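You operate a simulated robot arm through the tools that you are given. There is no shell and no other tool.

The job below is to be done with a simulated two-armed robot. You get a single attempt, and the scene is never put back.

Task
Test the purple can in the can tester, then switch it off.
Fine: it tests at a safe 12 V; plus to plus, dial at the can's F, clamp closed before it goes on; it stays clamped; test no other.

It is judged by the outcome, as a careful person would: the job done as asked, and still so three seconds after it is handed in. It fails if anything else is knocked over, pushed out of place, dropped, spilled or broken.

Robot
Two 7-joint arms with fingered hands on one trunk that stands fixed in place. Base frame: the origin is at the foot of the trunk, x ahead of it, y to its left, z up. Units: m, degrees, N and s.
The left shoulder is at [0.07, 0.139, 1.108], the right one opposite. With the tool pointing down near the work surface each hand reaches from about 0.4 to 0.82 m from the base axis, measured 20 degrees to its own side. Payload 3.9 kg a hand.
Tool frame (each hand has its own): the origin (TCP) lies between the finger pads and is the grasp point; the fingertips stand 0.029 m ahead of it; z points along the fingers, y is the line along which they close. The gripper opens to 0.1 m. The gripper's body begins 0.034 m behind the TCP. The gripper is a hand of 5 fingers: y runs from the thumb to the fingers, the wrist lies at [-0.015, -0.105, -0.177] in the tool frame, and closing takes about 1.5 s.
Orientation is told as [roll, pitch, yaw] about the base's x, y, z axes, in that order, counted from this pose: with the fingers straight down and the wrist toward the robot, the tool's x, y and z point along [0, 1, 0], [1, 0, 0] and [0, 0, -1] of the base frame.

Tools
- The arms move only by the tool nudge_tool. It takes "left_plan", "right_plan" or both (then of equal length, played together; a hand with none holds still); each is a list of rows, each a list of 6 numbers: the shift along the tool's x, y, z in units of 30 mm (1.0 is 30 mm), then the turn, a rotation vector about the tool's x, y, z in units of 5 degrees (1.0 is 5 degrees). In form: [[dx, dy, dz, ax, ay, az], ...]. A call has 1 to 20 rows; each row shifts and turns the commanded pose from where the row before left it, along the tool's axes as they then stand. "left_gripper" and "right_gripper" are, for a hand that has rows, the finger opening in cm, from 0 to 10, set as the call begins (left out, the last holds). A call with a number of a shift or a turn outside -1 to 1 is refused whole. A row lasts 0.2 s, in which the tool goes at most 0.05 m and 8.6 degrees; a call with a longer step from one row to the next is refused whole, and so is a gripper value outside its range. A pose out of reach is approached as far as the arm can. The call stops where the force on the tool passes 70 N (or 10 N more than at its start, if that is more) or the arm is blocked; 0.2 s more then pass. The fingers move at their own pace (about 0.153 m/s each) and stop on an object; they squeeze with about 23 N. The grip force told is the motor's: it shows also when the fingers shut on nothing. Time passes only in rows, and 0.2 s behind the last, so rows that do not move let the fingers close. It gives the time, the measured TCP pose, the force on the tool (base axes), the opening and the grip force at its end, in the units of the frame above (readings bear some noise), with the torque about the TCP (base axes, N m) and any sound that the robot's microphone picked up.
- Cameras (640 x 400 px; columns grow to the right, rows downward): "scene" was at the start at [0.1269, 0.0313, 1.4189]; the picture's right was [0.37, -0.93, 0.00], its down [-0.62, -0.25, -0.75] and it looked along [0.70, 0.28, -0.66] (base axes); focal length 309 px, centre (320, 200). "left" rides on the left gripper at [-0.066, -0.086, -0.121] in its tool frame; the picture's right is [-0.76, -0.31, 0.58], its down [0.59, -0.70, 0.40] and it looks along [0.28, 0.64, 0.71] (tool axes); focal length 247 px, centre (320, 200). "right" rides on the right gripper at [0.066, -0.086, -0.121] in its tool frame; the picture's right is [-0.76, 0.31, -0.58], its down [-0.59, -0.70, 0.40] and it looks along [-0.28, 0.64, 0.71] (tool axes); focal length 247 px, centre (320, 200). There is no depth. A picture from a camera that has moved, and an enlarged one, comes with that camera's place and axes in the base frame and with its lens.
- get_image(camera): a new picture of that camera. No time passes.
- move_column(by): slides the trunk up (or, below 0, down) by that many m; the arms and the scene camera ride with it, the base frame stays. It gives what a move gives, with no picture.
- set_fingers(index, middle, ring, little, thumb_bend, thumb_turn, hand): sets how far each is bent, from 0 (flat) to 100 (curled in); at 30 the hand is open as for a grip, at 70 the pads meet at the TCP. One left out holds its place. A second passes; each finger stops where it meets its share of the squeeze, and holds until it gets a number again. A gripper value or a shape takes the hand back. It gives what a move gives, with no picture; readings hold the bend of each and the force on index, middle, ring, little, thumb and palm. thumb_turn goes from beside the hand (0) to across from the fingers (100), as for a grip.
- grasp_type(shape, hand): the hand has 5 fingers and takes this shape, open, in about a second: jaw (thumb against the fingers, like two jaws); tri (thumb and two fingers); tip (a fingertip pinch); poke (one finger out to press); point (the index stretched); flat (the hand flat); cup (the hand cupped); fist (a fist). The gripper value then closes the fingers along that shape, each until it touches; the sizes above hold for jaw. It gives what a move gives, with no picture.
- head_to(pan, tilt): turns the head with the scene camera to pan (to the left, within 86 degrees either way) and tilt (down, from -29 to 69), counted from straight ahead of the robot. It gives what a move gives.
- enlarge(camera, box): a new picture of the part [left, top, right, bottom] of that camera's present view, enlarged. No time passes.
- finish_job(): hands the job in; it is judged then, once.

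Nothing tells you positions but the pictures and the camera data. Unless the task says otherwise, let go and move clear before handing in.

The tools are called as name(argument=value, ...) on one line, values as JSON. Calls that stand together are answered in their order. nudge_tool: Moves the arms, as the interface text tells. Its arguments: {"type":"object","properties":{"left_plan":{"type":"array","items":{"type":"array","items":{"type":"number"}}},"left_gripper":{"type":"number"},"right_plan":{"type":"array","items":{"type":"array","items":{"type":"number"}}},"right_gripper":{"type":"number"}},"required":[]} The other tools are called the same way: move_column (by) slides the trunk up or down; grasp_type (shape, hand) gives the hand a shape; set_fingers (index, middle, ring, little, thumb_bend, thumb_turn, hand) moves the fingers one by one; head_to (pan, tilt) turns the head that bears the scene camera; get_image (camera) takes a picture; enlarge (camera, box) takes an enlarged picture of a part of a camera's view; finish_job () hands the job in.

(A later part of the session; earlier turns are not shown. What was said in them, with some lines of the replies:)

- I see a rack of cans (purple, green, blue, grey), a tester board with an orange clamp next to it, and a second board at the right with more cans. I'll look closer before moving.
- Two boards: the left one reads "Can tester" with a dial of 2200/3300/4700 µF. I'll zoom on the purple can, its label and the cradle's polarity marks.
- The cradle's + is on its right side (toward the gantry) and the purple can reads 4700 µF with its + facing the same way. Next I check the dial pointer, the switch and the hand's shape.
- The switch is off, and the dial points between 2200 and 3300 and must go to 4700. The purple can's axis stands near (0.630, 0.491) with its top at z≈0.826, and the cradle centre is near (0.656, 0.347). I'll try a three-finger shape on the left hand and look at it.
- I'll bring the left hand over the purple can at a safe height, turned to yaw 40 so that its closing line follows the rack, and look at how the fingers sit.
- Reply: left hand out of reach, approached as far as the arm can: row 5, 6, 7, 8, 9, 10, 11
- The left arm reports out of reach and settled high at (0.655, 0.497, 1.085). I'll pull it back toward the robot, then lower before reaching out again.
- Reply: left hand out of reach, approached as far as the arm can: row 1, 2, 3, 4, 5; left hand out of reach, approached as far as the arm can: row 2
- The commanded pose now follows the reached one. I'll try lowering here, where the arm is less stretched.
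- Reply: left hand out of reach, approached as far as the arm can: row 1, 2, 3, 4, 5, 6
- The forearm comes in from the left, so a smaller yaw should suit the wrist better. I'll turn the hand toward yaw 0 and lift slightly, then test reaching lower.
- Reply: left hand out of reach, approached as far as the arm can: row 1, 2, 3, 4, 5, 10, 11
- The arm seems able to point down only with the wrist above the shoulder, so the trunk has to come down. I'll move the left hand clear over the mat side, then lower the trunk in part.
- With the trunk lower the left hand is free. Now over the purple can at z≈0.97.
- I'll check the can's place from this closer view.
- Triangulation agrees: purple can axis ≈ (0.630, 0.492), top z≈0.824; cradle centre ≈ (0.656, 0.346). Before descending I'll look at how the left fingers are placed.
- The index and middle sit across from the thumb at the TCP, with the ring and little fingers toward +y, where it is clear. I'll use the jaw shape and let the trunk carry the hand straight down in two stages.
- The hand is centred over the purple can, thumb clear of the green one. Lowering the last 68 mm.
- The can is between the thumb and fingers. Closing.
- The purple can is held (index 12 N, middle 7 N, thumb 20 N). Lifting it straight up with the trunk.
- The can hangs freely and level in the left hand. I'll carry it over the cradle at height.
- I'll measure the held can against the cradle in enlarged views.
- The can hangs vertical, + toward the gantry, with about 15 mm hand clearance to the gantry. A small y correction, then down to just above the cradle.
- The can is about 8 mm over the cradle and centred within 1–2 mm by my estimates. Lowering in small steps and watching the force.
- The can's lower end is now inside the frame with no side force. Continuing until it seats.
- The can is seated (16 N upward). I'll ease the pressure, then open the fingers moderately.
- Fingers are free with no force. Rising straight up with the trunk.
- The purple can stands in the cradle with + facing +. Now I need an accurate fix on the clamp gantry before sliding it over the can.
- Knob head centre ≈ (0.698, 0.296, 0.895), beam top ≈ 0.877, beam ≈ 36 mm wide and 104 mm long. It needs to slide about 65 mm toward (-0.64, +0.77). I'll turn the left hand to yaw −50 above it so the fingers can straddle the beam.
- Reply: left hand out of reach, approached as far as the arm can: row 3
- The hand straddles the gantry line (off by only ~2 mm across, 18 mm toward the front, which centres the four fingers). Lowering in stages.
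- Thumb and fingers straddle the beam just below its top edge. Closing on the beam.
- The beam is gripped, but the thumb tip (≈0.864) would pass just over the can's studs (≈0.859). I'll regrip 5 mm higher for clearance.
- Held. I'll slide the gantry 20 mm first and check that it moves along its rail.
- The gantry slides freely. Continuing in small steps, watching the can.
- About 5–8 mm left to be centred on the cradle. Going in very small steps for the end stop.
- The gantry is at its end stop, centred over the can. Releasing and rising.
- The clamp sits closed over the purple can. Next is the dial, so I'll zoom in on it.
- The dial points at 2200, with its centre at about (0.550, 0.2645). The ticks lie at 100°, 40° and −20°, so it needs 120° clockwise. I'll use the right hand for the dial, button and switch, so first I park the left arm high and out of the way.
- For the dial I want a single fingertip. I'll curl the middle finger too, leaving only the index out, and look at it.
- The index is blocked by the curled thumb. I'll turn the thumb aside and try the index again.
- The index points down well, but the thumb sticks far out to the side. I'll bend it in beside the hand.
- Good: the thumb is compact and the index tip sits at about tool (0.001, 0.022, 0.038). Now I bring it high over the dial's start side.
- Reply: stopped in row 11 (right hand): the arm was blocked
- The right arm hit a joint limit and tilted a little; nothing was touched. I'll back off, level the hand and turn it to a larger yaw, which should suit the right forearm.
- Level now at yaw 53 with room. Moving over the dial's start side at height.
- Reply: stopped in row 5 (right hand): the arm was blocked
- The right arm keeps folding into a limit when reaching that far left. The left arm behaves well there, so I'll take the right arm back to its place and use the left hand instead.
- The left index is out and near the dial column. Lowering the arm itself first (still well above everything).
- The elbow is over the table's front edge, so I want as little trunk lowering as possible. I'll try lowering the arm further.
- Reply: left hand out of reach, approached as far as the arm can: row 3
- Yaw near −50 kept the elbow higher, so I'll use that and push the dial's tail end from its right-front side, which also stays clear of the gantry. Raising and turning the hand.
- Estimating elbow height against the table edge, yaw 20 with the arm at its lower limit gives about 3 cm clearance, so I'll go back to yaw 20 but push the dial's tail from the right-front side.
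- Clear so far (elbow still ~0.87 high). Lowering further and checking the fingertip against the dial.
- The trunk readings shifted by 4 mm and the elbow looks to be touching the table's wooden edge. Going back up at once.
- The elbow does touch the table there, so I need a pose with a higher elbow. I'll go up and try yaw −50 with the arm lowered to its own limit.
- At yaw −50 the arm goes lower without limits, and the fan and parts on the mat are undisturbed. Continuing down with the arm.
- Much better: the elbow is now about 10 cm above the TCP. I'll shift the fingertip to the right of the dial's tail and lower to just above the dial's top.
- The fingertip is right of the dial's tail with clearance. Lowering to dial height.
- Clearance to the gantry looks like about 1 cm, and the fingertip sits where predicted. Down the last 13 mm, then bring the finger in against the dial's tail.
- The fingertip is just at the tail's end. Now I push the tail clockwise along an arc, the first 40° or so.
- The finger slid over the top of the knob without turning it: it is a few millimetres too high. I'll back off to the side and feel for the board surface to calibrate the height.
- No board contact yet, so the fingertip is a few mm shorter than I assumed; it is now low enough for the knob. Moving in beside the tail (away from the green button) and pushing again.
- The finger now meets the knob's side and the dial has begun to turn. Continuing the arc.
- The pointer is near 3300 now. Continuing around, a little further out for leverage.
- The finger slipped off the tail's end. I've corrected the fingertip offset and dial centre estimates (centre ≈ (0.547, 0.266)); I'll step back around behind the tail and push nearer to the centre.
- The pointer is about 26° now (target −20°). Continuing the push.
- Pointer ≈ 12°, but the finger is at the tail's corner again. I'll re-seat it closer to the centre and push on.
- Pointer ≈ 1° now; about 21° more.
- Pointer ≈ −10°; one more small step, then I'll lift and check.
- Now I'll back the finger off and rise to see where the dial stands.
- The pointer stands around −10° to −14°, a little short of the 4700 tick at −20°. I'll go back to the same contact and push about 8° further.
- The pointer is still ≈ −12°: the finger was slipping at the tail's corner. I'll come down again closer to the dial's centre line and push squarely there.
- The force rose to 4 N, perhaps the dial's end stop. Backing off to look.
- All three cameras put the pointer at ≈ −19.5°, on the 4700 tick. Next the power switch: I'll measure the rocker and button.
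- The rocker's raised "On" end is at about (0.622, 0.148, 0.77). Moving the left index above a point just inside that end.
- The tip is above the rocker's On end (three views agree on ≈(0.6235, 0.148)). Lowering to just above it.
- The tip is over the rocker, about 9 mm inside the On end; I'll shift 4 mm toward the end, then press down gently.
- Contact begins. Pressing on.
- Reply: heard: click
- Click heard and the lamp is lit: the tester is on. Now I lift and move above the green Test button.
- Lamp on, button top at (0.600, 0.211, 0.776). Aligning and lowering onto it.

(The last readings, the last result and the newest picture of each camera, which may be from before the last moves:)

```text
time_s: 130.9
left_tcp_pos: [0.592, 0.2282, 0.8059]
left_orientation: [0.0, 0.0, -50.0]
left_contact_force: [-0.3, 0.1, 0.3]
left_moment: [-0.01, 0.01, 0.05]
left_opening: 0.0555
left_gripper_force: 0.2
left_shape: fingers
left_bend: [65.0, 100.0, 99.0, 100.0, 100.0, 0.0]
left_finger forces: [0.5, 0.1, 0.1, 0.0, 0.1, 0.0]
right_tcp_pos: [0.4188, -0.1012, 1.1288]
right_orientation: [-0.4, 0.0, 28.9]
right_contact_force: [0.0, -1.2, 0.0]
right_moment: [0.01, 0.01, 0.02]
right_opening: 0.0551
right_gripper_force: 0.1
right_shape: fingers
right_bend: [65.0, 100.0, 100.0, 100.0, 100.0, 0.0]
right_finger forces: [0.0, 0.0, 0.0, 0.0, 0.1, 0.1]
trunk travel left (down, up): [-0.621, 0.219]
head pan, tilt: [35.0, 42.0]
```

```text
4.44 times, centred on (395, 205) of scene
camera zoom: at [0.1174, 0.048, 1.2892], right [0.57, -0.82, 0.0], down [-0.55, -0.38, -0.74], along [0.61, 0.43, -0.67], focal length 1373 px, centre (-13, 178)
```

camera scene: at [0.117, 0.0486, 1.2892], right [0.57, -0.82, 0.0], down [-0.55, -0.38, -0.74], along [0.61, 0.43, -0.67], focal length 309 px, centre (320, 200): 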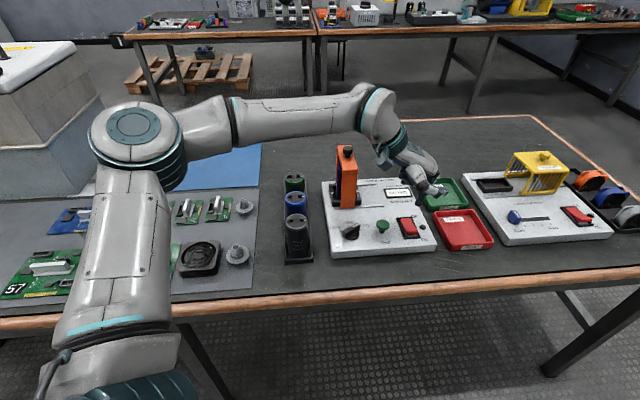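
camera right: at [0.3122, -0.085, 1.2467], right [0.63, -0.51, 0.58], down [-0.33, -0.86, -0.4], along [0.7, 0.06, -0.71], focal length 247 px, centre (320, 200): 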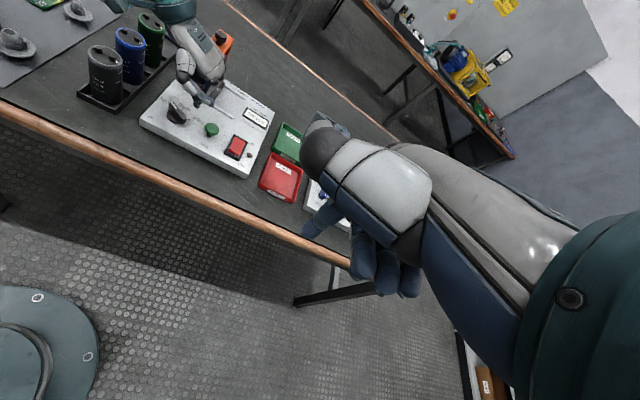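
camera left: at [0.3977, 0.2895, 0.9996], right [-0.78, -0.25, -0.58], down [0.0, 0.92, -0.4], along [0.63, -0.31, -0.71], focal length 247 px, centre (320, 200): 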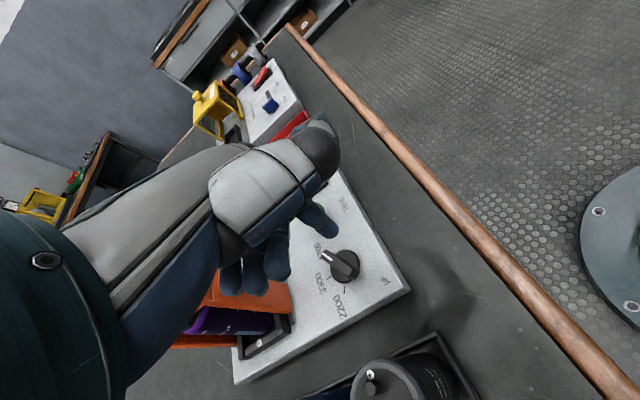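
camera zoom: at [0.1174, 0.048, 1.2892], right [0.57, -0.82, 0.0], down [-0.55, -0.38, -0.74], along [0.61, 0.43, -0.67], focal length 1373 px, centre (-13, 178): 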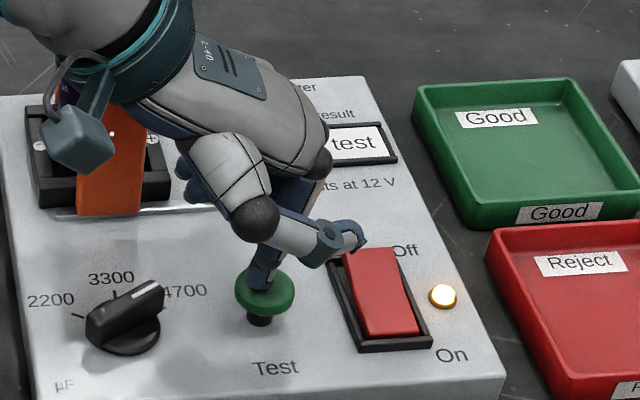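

The fingertip touches the button; the thumb is 7 cm higher, so it is clear of the rocker. Pressing.

nudge_tool(left_plan=[[0, 0, 0.1, 0, 0, 0], [0, 0, 0.1, 0, 0, 0], [0, 0, 0, 0, 0, 0]])

enlarge(camera="scene", box=[340, 160, 450, 250])

```text
time_s: 131.7
left_tcp_pos: [0.5923, 0.2288, 0.7994]
left_orientation: [0.1, 0.0, -49.9]
left_contact_force: [0.3, -0.5, 2.3]
left_moment: [-0.03, -0.03, -0.02]
left_opening: 0.0551
left_gripper_force: 0.6
left_shape: fingers
left_bend: [65.0, 100.0, 99.0, 100.0, 100.0, 0.0]
left_finger forces: [2.0, 0.0, 0.1, 0.0, 0.1, 0.0]
right_tcp_pos: [0.4189, -0.1021, 1.1269]
right_orientation: [-0.3, 0.0, 28.9]
right_contact_force: [-1.1, -0.1, 0.4]
right_moment: [0.02, 0.0, 0.02]
right_opening: 0.0551
right_gripper_force: 0.0
right_shape: fingers
right_bend: [65.0, 100.0, 100.0, 100.0, 100.0, 0.0]
right_finger forces: [0.0, 0.1, 0.1, 0.1, 0.1, 0.0]
trunk travel left (down, up): [-0.621, 0.219]
head pan, tilt: [35.0, 42.0]
```

```text
4.44 times, centred on (395, 205) of scene
camera zoom: at [0.1172, 0.0479, 1.2892], right [0.57, -0.82, 0.0], down [-0.55, -0.38, -0.74], along [0.61, 0.43, -0.67], focal length 1373 px, centre (-13, 178)
```

zoom: 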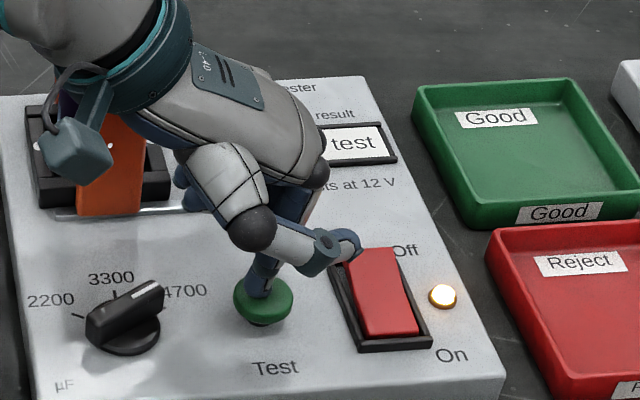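

nudge_tool(left_plan=[[0, 0, 0.1, 0, 0, 0], [0, 0, 0.1, 0, 0, 0], [0, 0, 0, 0, 0, 0]])

enlarge(camera="scene", box=[340, 160, 450, 250])

```text
time_s: 132.5
left_tcp_pos: [0.592, 0.2262, 0.794]
left_orientation: [0.2, -0.1, -50.0]
left_contact_force: [0.8, 0.7, 3.0]
left_moment: [-0.08, -0.11, 0.02]
left_opening: 0.0554
left_gripper_force: 2.2
left_shape: fingers
left_bend: [65.0, 100.0, 99.0, 100.0, 100.0, 0.0]
left_finger forces: [3.6, 0.0, 0.0, 0.0, 0.0, 0.0]
right_tcp_pos: [0.4188, -0.1012, 1.1281]
right_orientation: [-0.3, 0.0, 28.8]
right_contact_force: [1.0, -0.5, 0.8]
right_moment: [0.01, -0.02, 0.0]
right_opening: 0.055
right_gripper_force: 0.1
right_shape: fingers
right_bend: [65.0, 100.0, 100.0, 100.0, 100.0, 0.0]
right_finger forces: [0.0, 0.1, 0.1, 0.1, 0.1, 0.0]
trunk travel left (down, up): [-0.621, 0.219]
head pan, tilt: [35.0, 42.0]
heard: click
```

```text
4.44 times, centred on (395, 205) of scene
camera zoom: at [0.1171, 0.0479, 1.2892], right [0.57, -0.82, 0.0], down [-0.55, -0.38, -0.74], along [0.61, 0.43, -0.67], focal length 1373 px, centre (-13, 178)
```

zoom: 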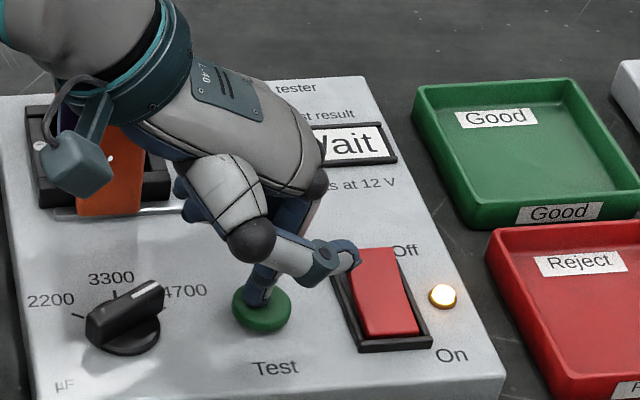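

Click, and the display says "Wait": the test is running. I'll lift the finger and wait for the result.

nudge_tool(left_plan=[[0, 0, -0.6, 0, 0, 0], [0, 0, -0.6, 0, 0, 0], [0, 0, -0.4, 0, 0, 0], [0, 0, 0, 0, 0, 0], [0, 0, 0, 0, 0, 0], [0, 0, 0, 0, 0, 0], [0, 0, 0, 0, 0, 0], [0, 0, 0, 0, 0, 0]])

enlarge(camera="scene", box=[340, 160, 450, 250])

enlarge(camera="right", box=[150, 70, 270, 180])

```text
time_s: 134.3
left_tcp_pos: [0.5915, 0.2267, 0.8419]
left_orientation: [0.1, 0.1, -50.0]
left_contact_force: [0.2, -0.4, -0.2]
left_moment: [0.01, -0.01, 0.0]
left_opening: 0.0553
left_gripper_force: 0.0
left_shape: fingers
left_bend: [65.0, 100.0, 99.0, 100.0, 100.0, 0.0]
left_finger forces: [0.0, 0.0, 0.0, 0.0, 0.0, 0.0]
right_tcp_pos: [0.4183, -0.1013, 1.1279]
right_orientation: [-0.3, 0.1, 28.9]
right_contact_force: [1.2, 0.0, 0.2]
right_moment: [0.0, -0.03, 0.01]
right_opening: 0.055
right_gripper_force: 0.0
right_shape: fingers
right_bend: [65.0, 100.0, 100.0, 100.0, 100.0, 0.0]
right_finger forces: [0.1, 0.0, 0.0, 0.0, 0.0, 0.1]
trunk travel left (down, up): [-0.621, 0.219]
head pan, tilt: [35.0, 42.0]
```

```text
4.44 times, centred on (395, 205) of scene
camera zoom: at [0.1175, 0.0481, 1.2892], right [0.57, -0.82, 0.0], down [-0.55, -0.38, -0.74], along [0.61, 0.43, -0.67], focal length 1373 px, centre (-13, 178)
```

zoom: 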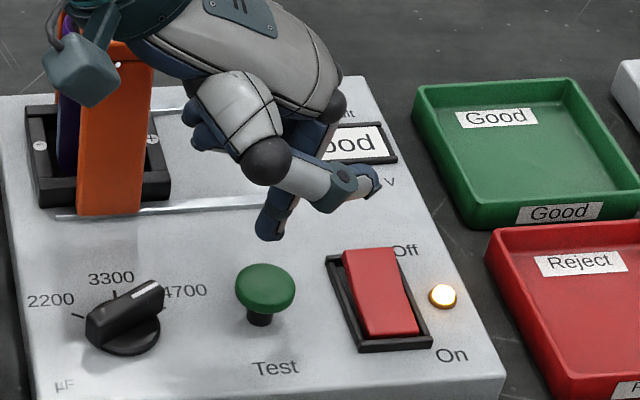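

```text
3.64 times, centred on (210, 125) of right
camera zoom: at [0.3123, -0.0849, 1.2467], right [0.63, -0.51, 0.58], down [-0.33, -0.86, -0.4], along [0.7, 0.06, -0.71], focal length 898 px, centre (720, 473)
```

zoom: 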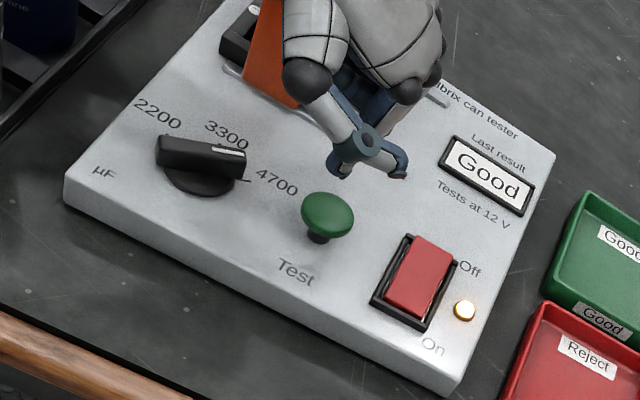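

The result reads "Good" for the purple can. Now the switch off: moving over the rocker's raised Off end at about (0.658, 0.180).

nudge_tool(left_plan=[[0.205, 0.683, -0.2, 0, 0, 0], [0.205, 0.683, 0, 0, 0, 0], [0.205, 0.683, 0, 0, 0, 0], [0, 0, 0, 0, 0, 0]])

enlarge(camera="left", box=[240, 140, 420, 300])

enlarge(camera="scene", box=[360, 160, 470, 250])

enlarge(camera="right", box=[170, 70, 290, 180])

```text
time_s: 135.3
left_tcp_pos: [0.6462, 0.1936, 0.8482]
left_orientation: [0.1, -0.1, -50.0]
left_contact_force: [-1.0, 0.5, 0.6]
left_moment: [0.01, -0.01, 0.01]
left_opening: 0.0555
left_gripper_force: 0.1
left_shape: fingers
left_bend: [65.0, 100.0, 99.0, 100.0, 100.0, 0.0]
left_finger forces: [0.0, 0.0, 0.1, 0.0, 0.0, 0.1]
right_tcp_pos: [0.4187, -0.1014, 1.1276]
right_orientation: [-0.4, 0.1, 28.8]
right_contact_force: [-0.4, 0.4, 1.0]
right_moment: [0.0, -0.02, -0.02]
right_opening: 0.0551
right_gripper_force: 0.0
right_shape: fingers
right_bend: [65.0, 100.0, 100.0, 100.0, 100.0, 0.0]
right_finger forces: [0.0, 0.1, 0.0, 0.0, 0.0, 0.0]
trunk travel left (down, up): [-0.621, 0.219]
head pan, tilt: [35.0, 42.0]
```

```text
2.50 times, centred on (330, 220) of left
camera zoom: at [0.5413, 0.2168, 0.9694], right [-0.78, -0.25, -0.58], down [0.0, 0.92, -0.4], along [0.63, -0.31, -0.71], focal length 617 px, centre (295, 150)
```

zoom: 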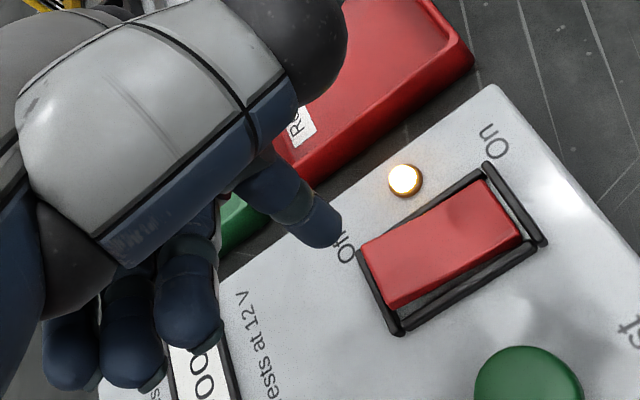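

```text
4.44 times, centred on (415, 205) of scene
camera zoom: at [0.117, 0.0485, 1.2892], right [0.57, -0.82, 0.0], down [-0.55, -0.38, -0.74], along [0.61, 0.43, -0.67], focal length 1373 px, centre (-102, 178)
```

zoom: 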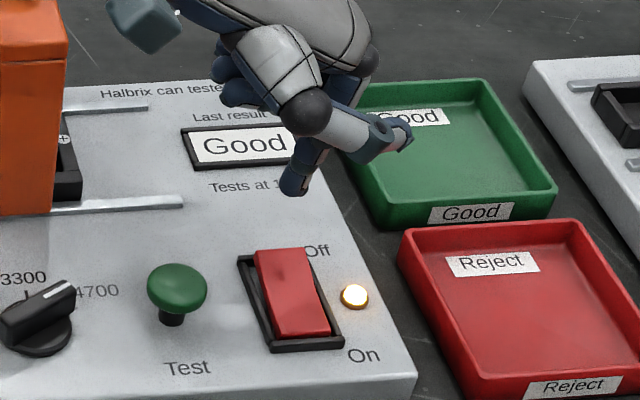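

```text
3.64 times, centred on (230, 125) of right
camera zoom: at [0.3118, -0.0844, 1.2469], right [0.63, -0.51, 0.58], down [-0.33, -0.86, -0.4], along [0.7, 0.06, -0.71], focal length 898 px, centre (647, 473)
```

zoom: 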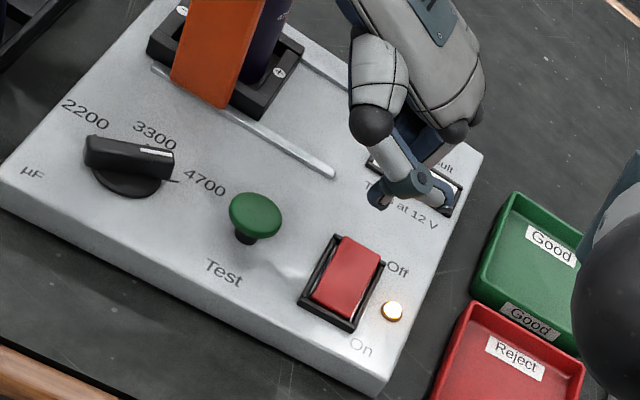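

nudge_tool(left_plan=[[-0.05, 0.06, 0.4, 0, 0, 0], [0, 0, 0.5, 0, 0, 0], [0, 0, 0.4, 0, 0, 0], [0, 0, 0, 0, 0, 0]])

enlarge(camera="left", box=[240, 140, 420, 300])

enlarge(camera="scene", box=[360, 160, 470, 250])

```text
time_s: 136.3
left_tcp_pos: [0.647, 0.1889, 0.809]
left_orientation: [0.2, -0.1, -49.9]
left_contact_force: [0.7, 0.8, -0.4]
left_moment: [0.04, 0.0, 0.01]
left_opening: 0.0554
left_gripper_force: 0.1
left_shape: fingers
left_bend: [65.0, 100.0, 99.0, 100.0, 100.0, 0.0]
left_finger forces: [0.0, 0.0, 0.1, 0.0, 0.0, 0.0]
right_tcp_pos: [0.4188, -0.1018, 1.1279]
right_orientation: [-0.4, 0.0, 28.9]
right_contact_force: [-0.9, 0.7, -0.2]
right_moment: [0.02, 0.02, -0.01]
right_opening: 0.0554
right_gripper_force: 0.0
right_shape: fingers
right_bend: [65.0, 100.0, 100.0, 100.0, 100.0, 0.0]
right_finger forces: [0.0, 0.0, 0.1, 0.0, 0.0, 0.0]
trunk travel left (down, up): [-0.621, 0.219]
head pan, tilt: [35.0, 42.0]
```

```text
2.50 times, centred on (330, 220) of left
camera zoom: at [0.5416, 0.214, 0.9314], right [-0.78, -0.25, -0.58], down [0.0, 0.92, -0.4], along [0.63, -0.31, -0.71], focal length 617 px, centre (295, 150)
```

zoom: 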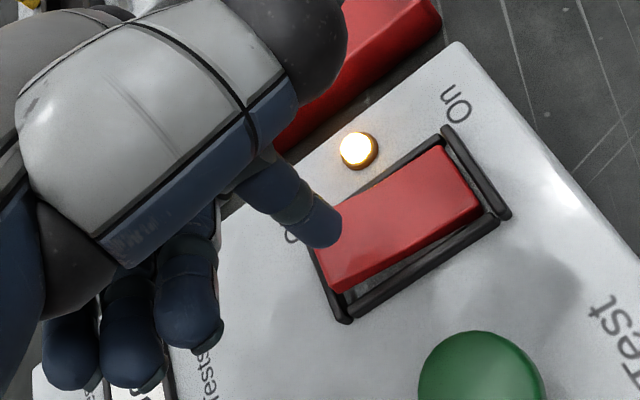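

```text
4.44 times, centred on (415, 205) of scene
camera zoom: at [0.1173, 0.048, 1.2892], right [0.57, -0.82, 0.0], down [-0.55, -0.38, -0.74], along [0.61, 0.43, -0.67], focal length 1373 px, centre (-102, 178)
```

zoom: 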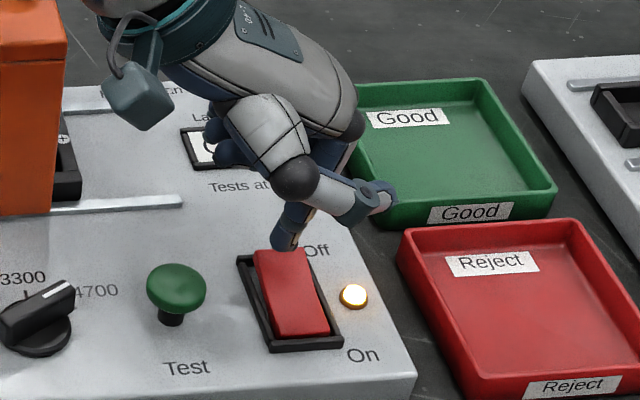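

nudge_tool(left_plan=[[-0.03, -0.12, 0.1, 0, 0, 0], [0, 0, 0.15, 0, 0, 0], [0, 0, 0.13, 0, 0, 0], [0, 0, 0, 0, 0, 0]])

enlarge(camera="scene", box=[360, 160, 470, 250])

enlarge(camera="left", box=[240, 140, 420, 300])

```text
time_s: 137.3
left_tcp_pos: [0.6424, 0.1928, 0.7965]
left_orientation: [0.1, -0.2, -49.9]
left_contact_force: [0.0, 0.4, 0.4]
left_moment: [-0.03, -0.02, -0.02]
left_opening: 0.0553
left_gripper_force: 0.0
left_shape: fingers
left_bend: [65.0, 100.0, 99.0, 100.0, 100.0, 0.0]
left_finger forces: [0.0, 0.0, 0.0, 0.0, 0.1, 0.0]
right_tcp_pos: [0.4186, -0.1021, 1.1275]
right_orientation: [-0.3, -0.1, 28.9]
right_contact_force: [0.4, 0.0, -0.3]
right_moment: [0.03, -0.02, -0.04]
right_opening: 0.0549
right_gripper_force: 0.0
right_shape: fingers
right_bend: [65.0, 100.0, 100.0, 100.0, 100.0, 0.0]
right_finger forces: [0.0, 0.0, 0.0, 0.1, 0.0, 0.0]
trunk travel left (down, up): [-0.621, 0.219]
head pan, tilt: [35.0, 42.0]
```

```text
4.44 times, centred on (415, 205) of scene
camera zoom: at [0.1175, 0.048, 1.2892], right [0.57, -0.82, 0.0], down [-0.55, -0.38, -0.74], along [0.61, 0.43, -0.67], focal length 1373 px, centre (-102, 178)
```

zoom: 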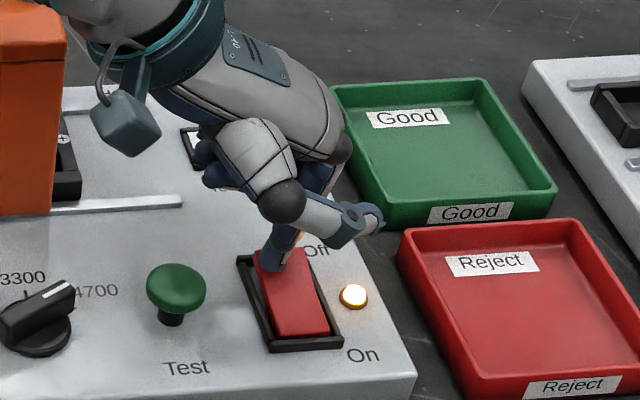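

```text
2.50 times, centred on (330, 220) of left
camera zoom: at [0.5383, 0.2162, 0.9182], right [-0.78, -0.25, -0.58], down [0.0, 0.92, -0.4], along [0.63, -0.31, -0.71], focal length 617 px, centre (295, 150)
```

zoom: 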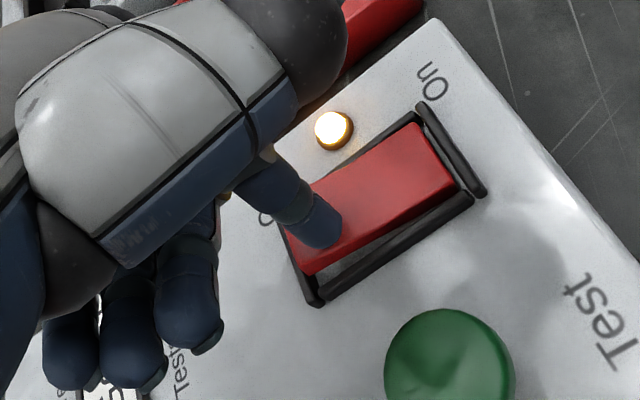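

nudge_tool(left_plan=[[0.05, 0, 0.13, 0, 0, 0], [0, 0, 0.13, 0, 0, 0], [0, 0, 0.1, 0, 0, 0], [0, 0, 0, 0, 0, 0]])

enlarge(camera="scene", box=[360, 160, 470, 250])

```text
time_s: 138.3
left_tcp_pos: [0.6436, 0.1929, 0.7892]
left_orientation: [0.4, -0.2, -49.9]
left_contact_force: [5.6, 2.6, 14.8]
left_moment: [-0.2, -0.21, 0.14]
left_opening: 0.0557
left_gripper_force: 7.9
left_shape: fingers
left_bend: [65.0, 100.0, 99.0, 100.0, 100.0, 0.0]
left_finger forces: [16.2, 0.0, 0.0, 0.0, 0.0, 0.0]
right_tcp_pos: [0.4172, -0.1014, 1.1286]
right_orientation: [-0.2, -0.1, 29.0]
right_contact_force: [0.3, 0.0, 0.1]
right_moment: [0.0, -0.01, -0.01]
right_opening: 0.0553
right_gripper_force: 0.1
right_shape: fingers
right_bend: [65.0, 100.0, 100.0, 100.0, 100.0, 0.0]
right_finger forces: [0.1, 0.1, 0.0, 0.1, 0.0, 0.0]
trunk travel left (down, up): [-0.621, 0.219]
head pan, tilt: [35.0, 42.0]
heard: click
```

```text
4.44 times, centred on (415, 205) of scene
camera zoom: at [0.116, 0.0478, 1.2895], right [0.57, -0.82, 0.0], down [-0.55, -0.38, -0.74], along [0.61, 0.43, -0.67], focal length 1373 px, centre (-102, 178)
```

zoom: 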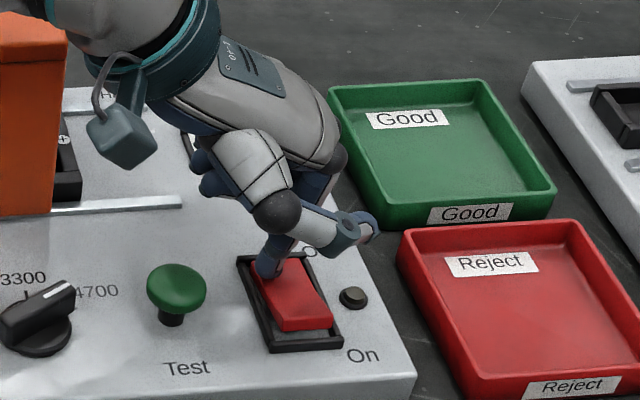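

Click, and the lamp went out: the tester is off. I'll lift straight up and check everything.

nudge_tool(left_plan=[[0, 0, -0.4, 0, 0, 0], [0, 0, -0.8, 0, 0, 0], [0, 0, -0.9, 0, 0, 0], [0, 0, -0.9, 0, 0, 0], [0, 0, -0.9, 0, 0, 0], [0, 0, -0.9, 0, 0, 0], [0, 0, 0, 0, 0, 0]])

enlarge(camera="scene", box=[300, 130, 460, 260])

enlarge(camera="right", box=[80, 20, 290, 190])

get_image(camera="left")

```text
time_s: 139.9
left_tcp_pos: [0.6434, 0.193, 0.9295]
left_orientation: [0.1, 0.0, -50.1]
left_contact_force: [-0.6, 0.7, 0.1]
left_moment: [0.01, 0.0, -0.03]
left_opening: 0.0552
left_gripper_force: 0.0
left_shape: fingers
left_bend: [65.0, 100.0, 99.0, 100.0, 100.0, 0.0]
left_finger forces: [0.1, 0.0, 0.0, 0.0, 0.0, 0.0]
right_tcp_pos: [0.4196, -0.1017, 1.1274]
right_orientation: [-0.3, 0.0, 29.0]
right_contact_force: [-0.1, -0.5, -0.5]
right_moment: [0.02, 0.02, 0.01]
right_opening: 0.0551
right_gripper_force: 0.0
right_shape: fingers
right_bend: [65.0, 100.0, 100.0, 100.0, 100.0, 0.0]
right_finger forces: [0.0, 0.0, 0.0, 0.0, 0.0, 0.0]
trunk travel left (down, up): [-0.621, 0.219]
head pan, tilt: [35.0, 42.0]
```

```text
3.08 times, centred on (380, 195) of scene
camera zoom: at [0.1178, 0.0483, 1.2891], right [0.57, -0.82, 0.0], down [-0.55, -0.38, -0.74], along [0.61, 0.43, -0.67], focal length 951 px, centre (135, 215)
```

zoom: 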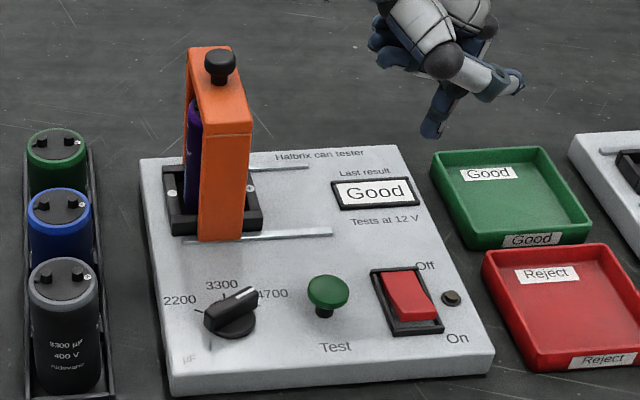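

```text
2.35 times, centred on (185, 105) of right
camera zoom: at [0.3126, -0.0847, 1.2466], right [0.63, -0.51, 0.58], down [-0.33, -0.86, -0.4], along [0.7, 0.06, -0.71], focal length 581 px, centre (638, 424)
```

zoom: 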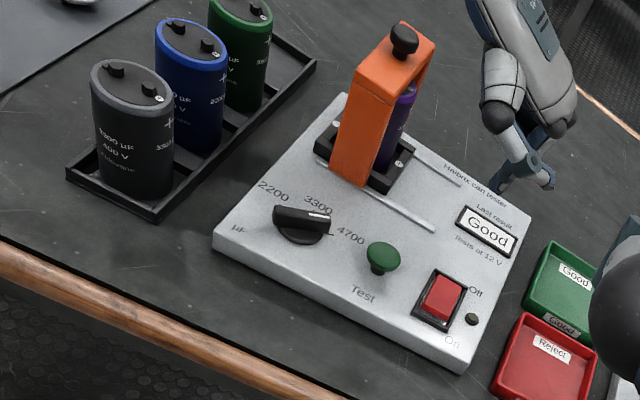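

```text
taken
camera left: at [0.5392, 0.2172, 1.0518], right [-0.78, -0.25, -0.58], down [0.0, 0.92, -0.4], along [0.63, -0.31, -0.71], focal length 247 px, centre (320, 200)
```

left: 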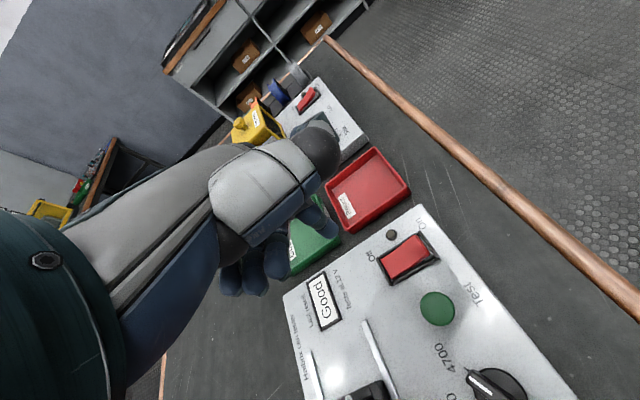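

The lamp is off, the display says "Good", the clamp is closed and the dial is at 4700. I'll rise clear and compare the mat area with the earlier view, since the elbow brushed the table edge.

move_column(by=0.129)

head_to(pan=45, tilt=38)

get_image(camera="scene")

enlarge(camera="scene", box=[0, 220, 320, 360])

```text
time_s: 141.5
left_tcp_pos: [0.6433, 0.1922, 1.0583]
left_orientation: [0.1, 0.1, -50.1]
left_contact_force: [-0.1, 0.3, 0.8]
left_moment: [0.0, -0.01, -0.03]
left_opening: 0.0551
left_gripper_force: 0.0
left_shape: fingers
left_bend: [65.0, 100.0, 99.0, 100.0, 100.0, 0.0]
left_finger forces: [0.0, 0.1, 0.0, 0.0, 0.1, 0.0]
right_tcp_pos: [0.419, -0.1011, 1.256]
right_orientation: [-0.2, 0.1, 28.9]
right_contact_force: [-0.2, 0.1, 0.0]
right_moment: [0.0, 0.01, 0.0]
right_opening: 0.0549
right_gripper_force: 0.1
right_shape: fingers
right_bend: [65.0, 100.0, 100.0, 100.0, 100.0, 0.0]
right_finger forces: [0.1, 0.0, 0.0, 0.0, 0.0, 0.0]
trunk travel left (down, up): [-0.75, 0.09]
head pan, tilt: [35.0, 42.0]
```

```text
time_s: 142.2
left_tcp_pos: [0.6435, 0.1922, 1.0591]
left_orientation: [0.1, -0.1, -50.0]
left_contact_force: [1.0, -0.6, 0.2]
left_moment: [-0.01, -0.02, 0.0]
left_opening: 0.055
left_gripper_force: 0.2
left_shape: fingers
left_bend: [65.0, 100.0, 99.0, 100.0, 100.0, 0.0]
left_finger forces: [0.0, 0.1, 0.0, 0.0, 0.1, 0.0]
right_tcp_pos: [0.4196, -0.1006, 1.2561]
right_orientation: [-0.2, 0.0, 28.9]
right_contact_force: [-0.7, -0.1, 0.2]
right_moment: [0.0, 0.02, 0.0]
right_opening: 0.0549
right_gripper_force: 0.0
right_shape: fingers
right_bend: [65.0, 100.0, 100.0, 100.0, 100.0, 0.0]
right_finger forces: [0.2, 0.0, 0.0, 0.1, 0.0, 0.0]
trunk travel left (down, up): [-0.75, 0.09]
head pan, tilt: [45.0, 38.0]
```

```text
taken
camera scene: at [0.1101, 0.0611, 1.4241], right [0.71, -0.71, 0.0], down [-0.44, -0.44, -0.79], along [0.56, 0.56, -0.62], focal length 309 px, centre (320, 200)
```

scene: 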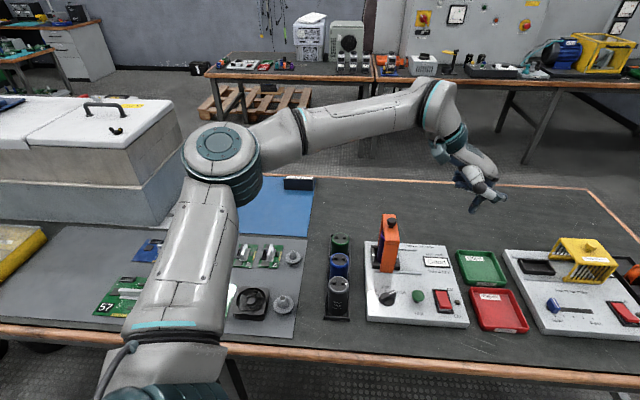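

```text
2.00 times, centred on (160, 290) of scene
camera zoom: at [0.1101, 0.0611, 1.4241], right [0.71, -0.71, 0.0], down [-0.44, -0.44, -0.79], along [0.56, 0.56, -0.62], focal length 618 px, centre (640, 20)
```

zoom: 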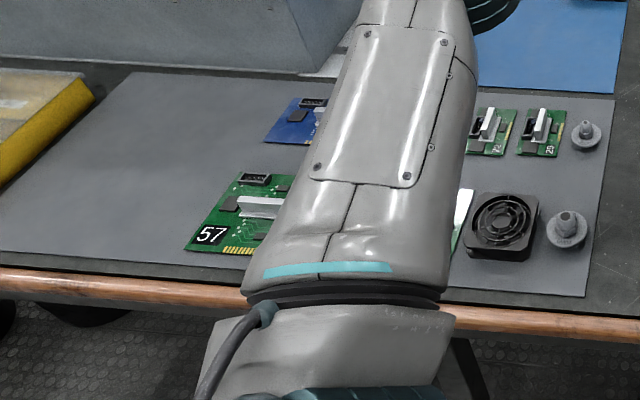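

Compared with the earlier view from the same camera pose, the fan, fittings, boards, trays and tester are all where they were. The purple can was tested ("Good"), it is still clamped, and the tester is off. Both hands are clear, so I'm handing in.

finish_job()

```text
The job is handed in.
```

The purple can was tested in the can tester and came up "Good". The tester is now switched off, and the can is still clamped in it. I've handed the job in.

- **Polarity:** the can sits in the cradle with its plus to the cradle's plus.
- **Dial:** it points at 4700, which matches the can's label of 4700 µF.
- **Order:** the clamp was closed before I switched on. The test then ran once, on a panel marked "Tests at 12 V".
- **Other cans:** no other can was touched or tested.

While I was lowering the arm to reach the dial, something shifted the robot by about 4 mm, most likely the left elbow pressing on the front edge of the table. I raised the arm at once. Afterwards, the parts I could see from the same camera position as before (fan, fittings, trays and tester) were where they had been. The arm blocked part of the mat in that view.
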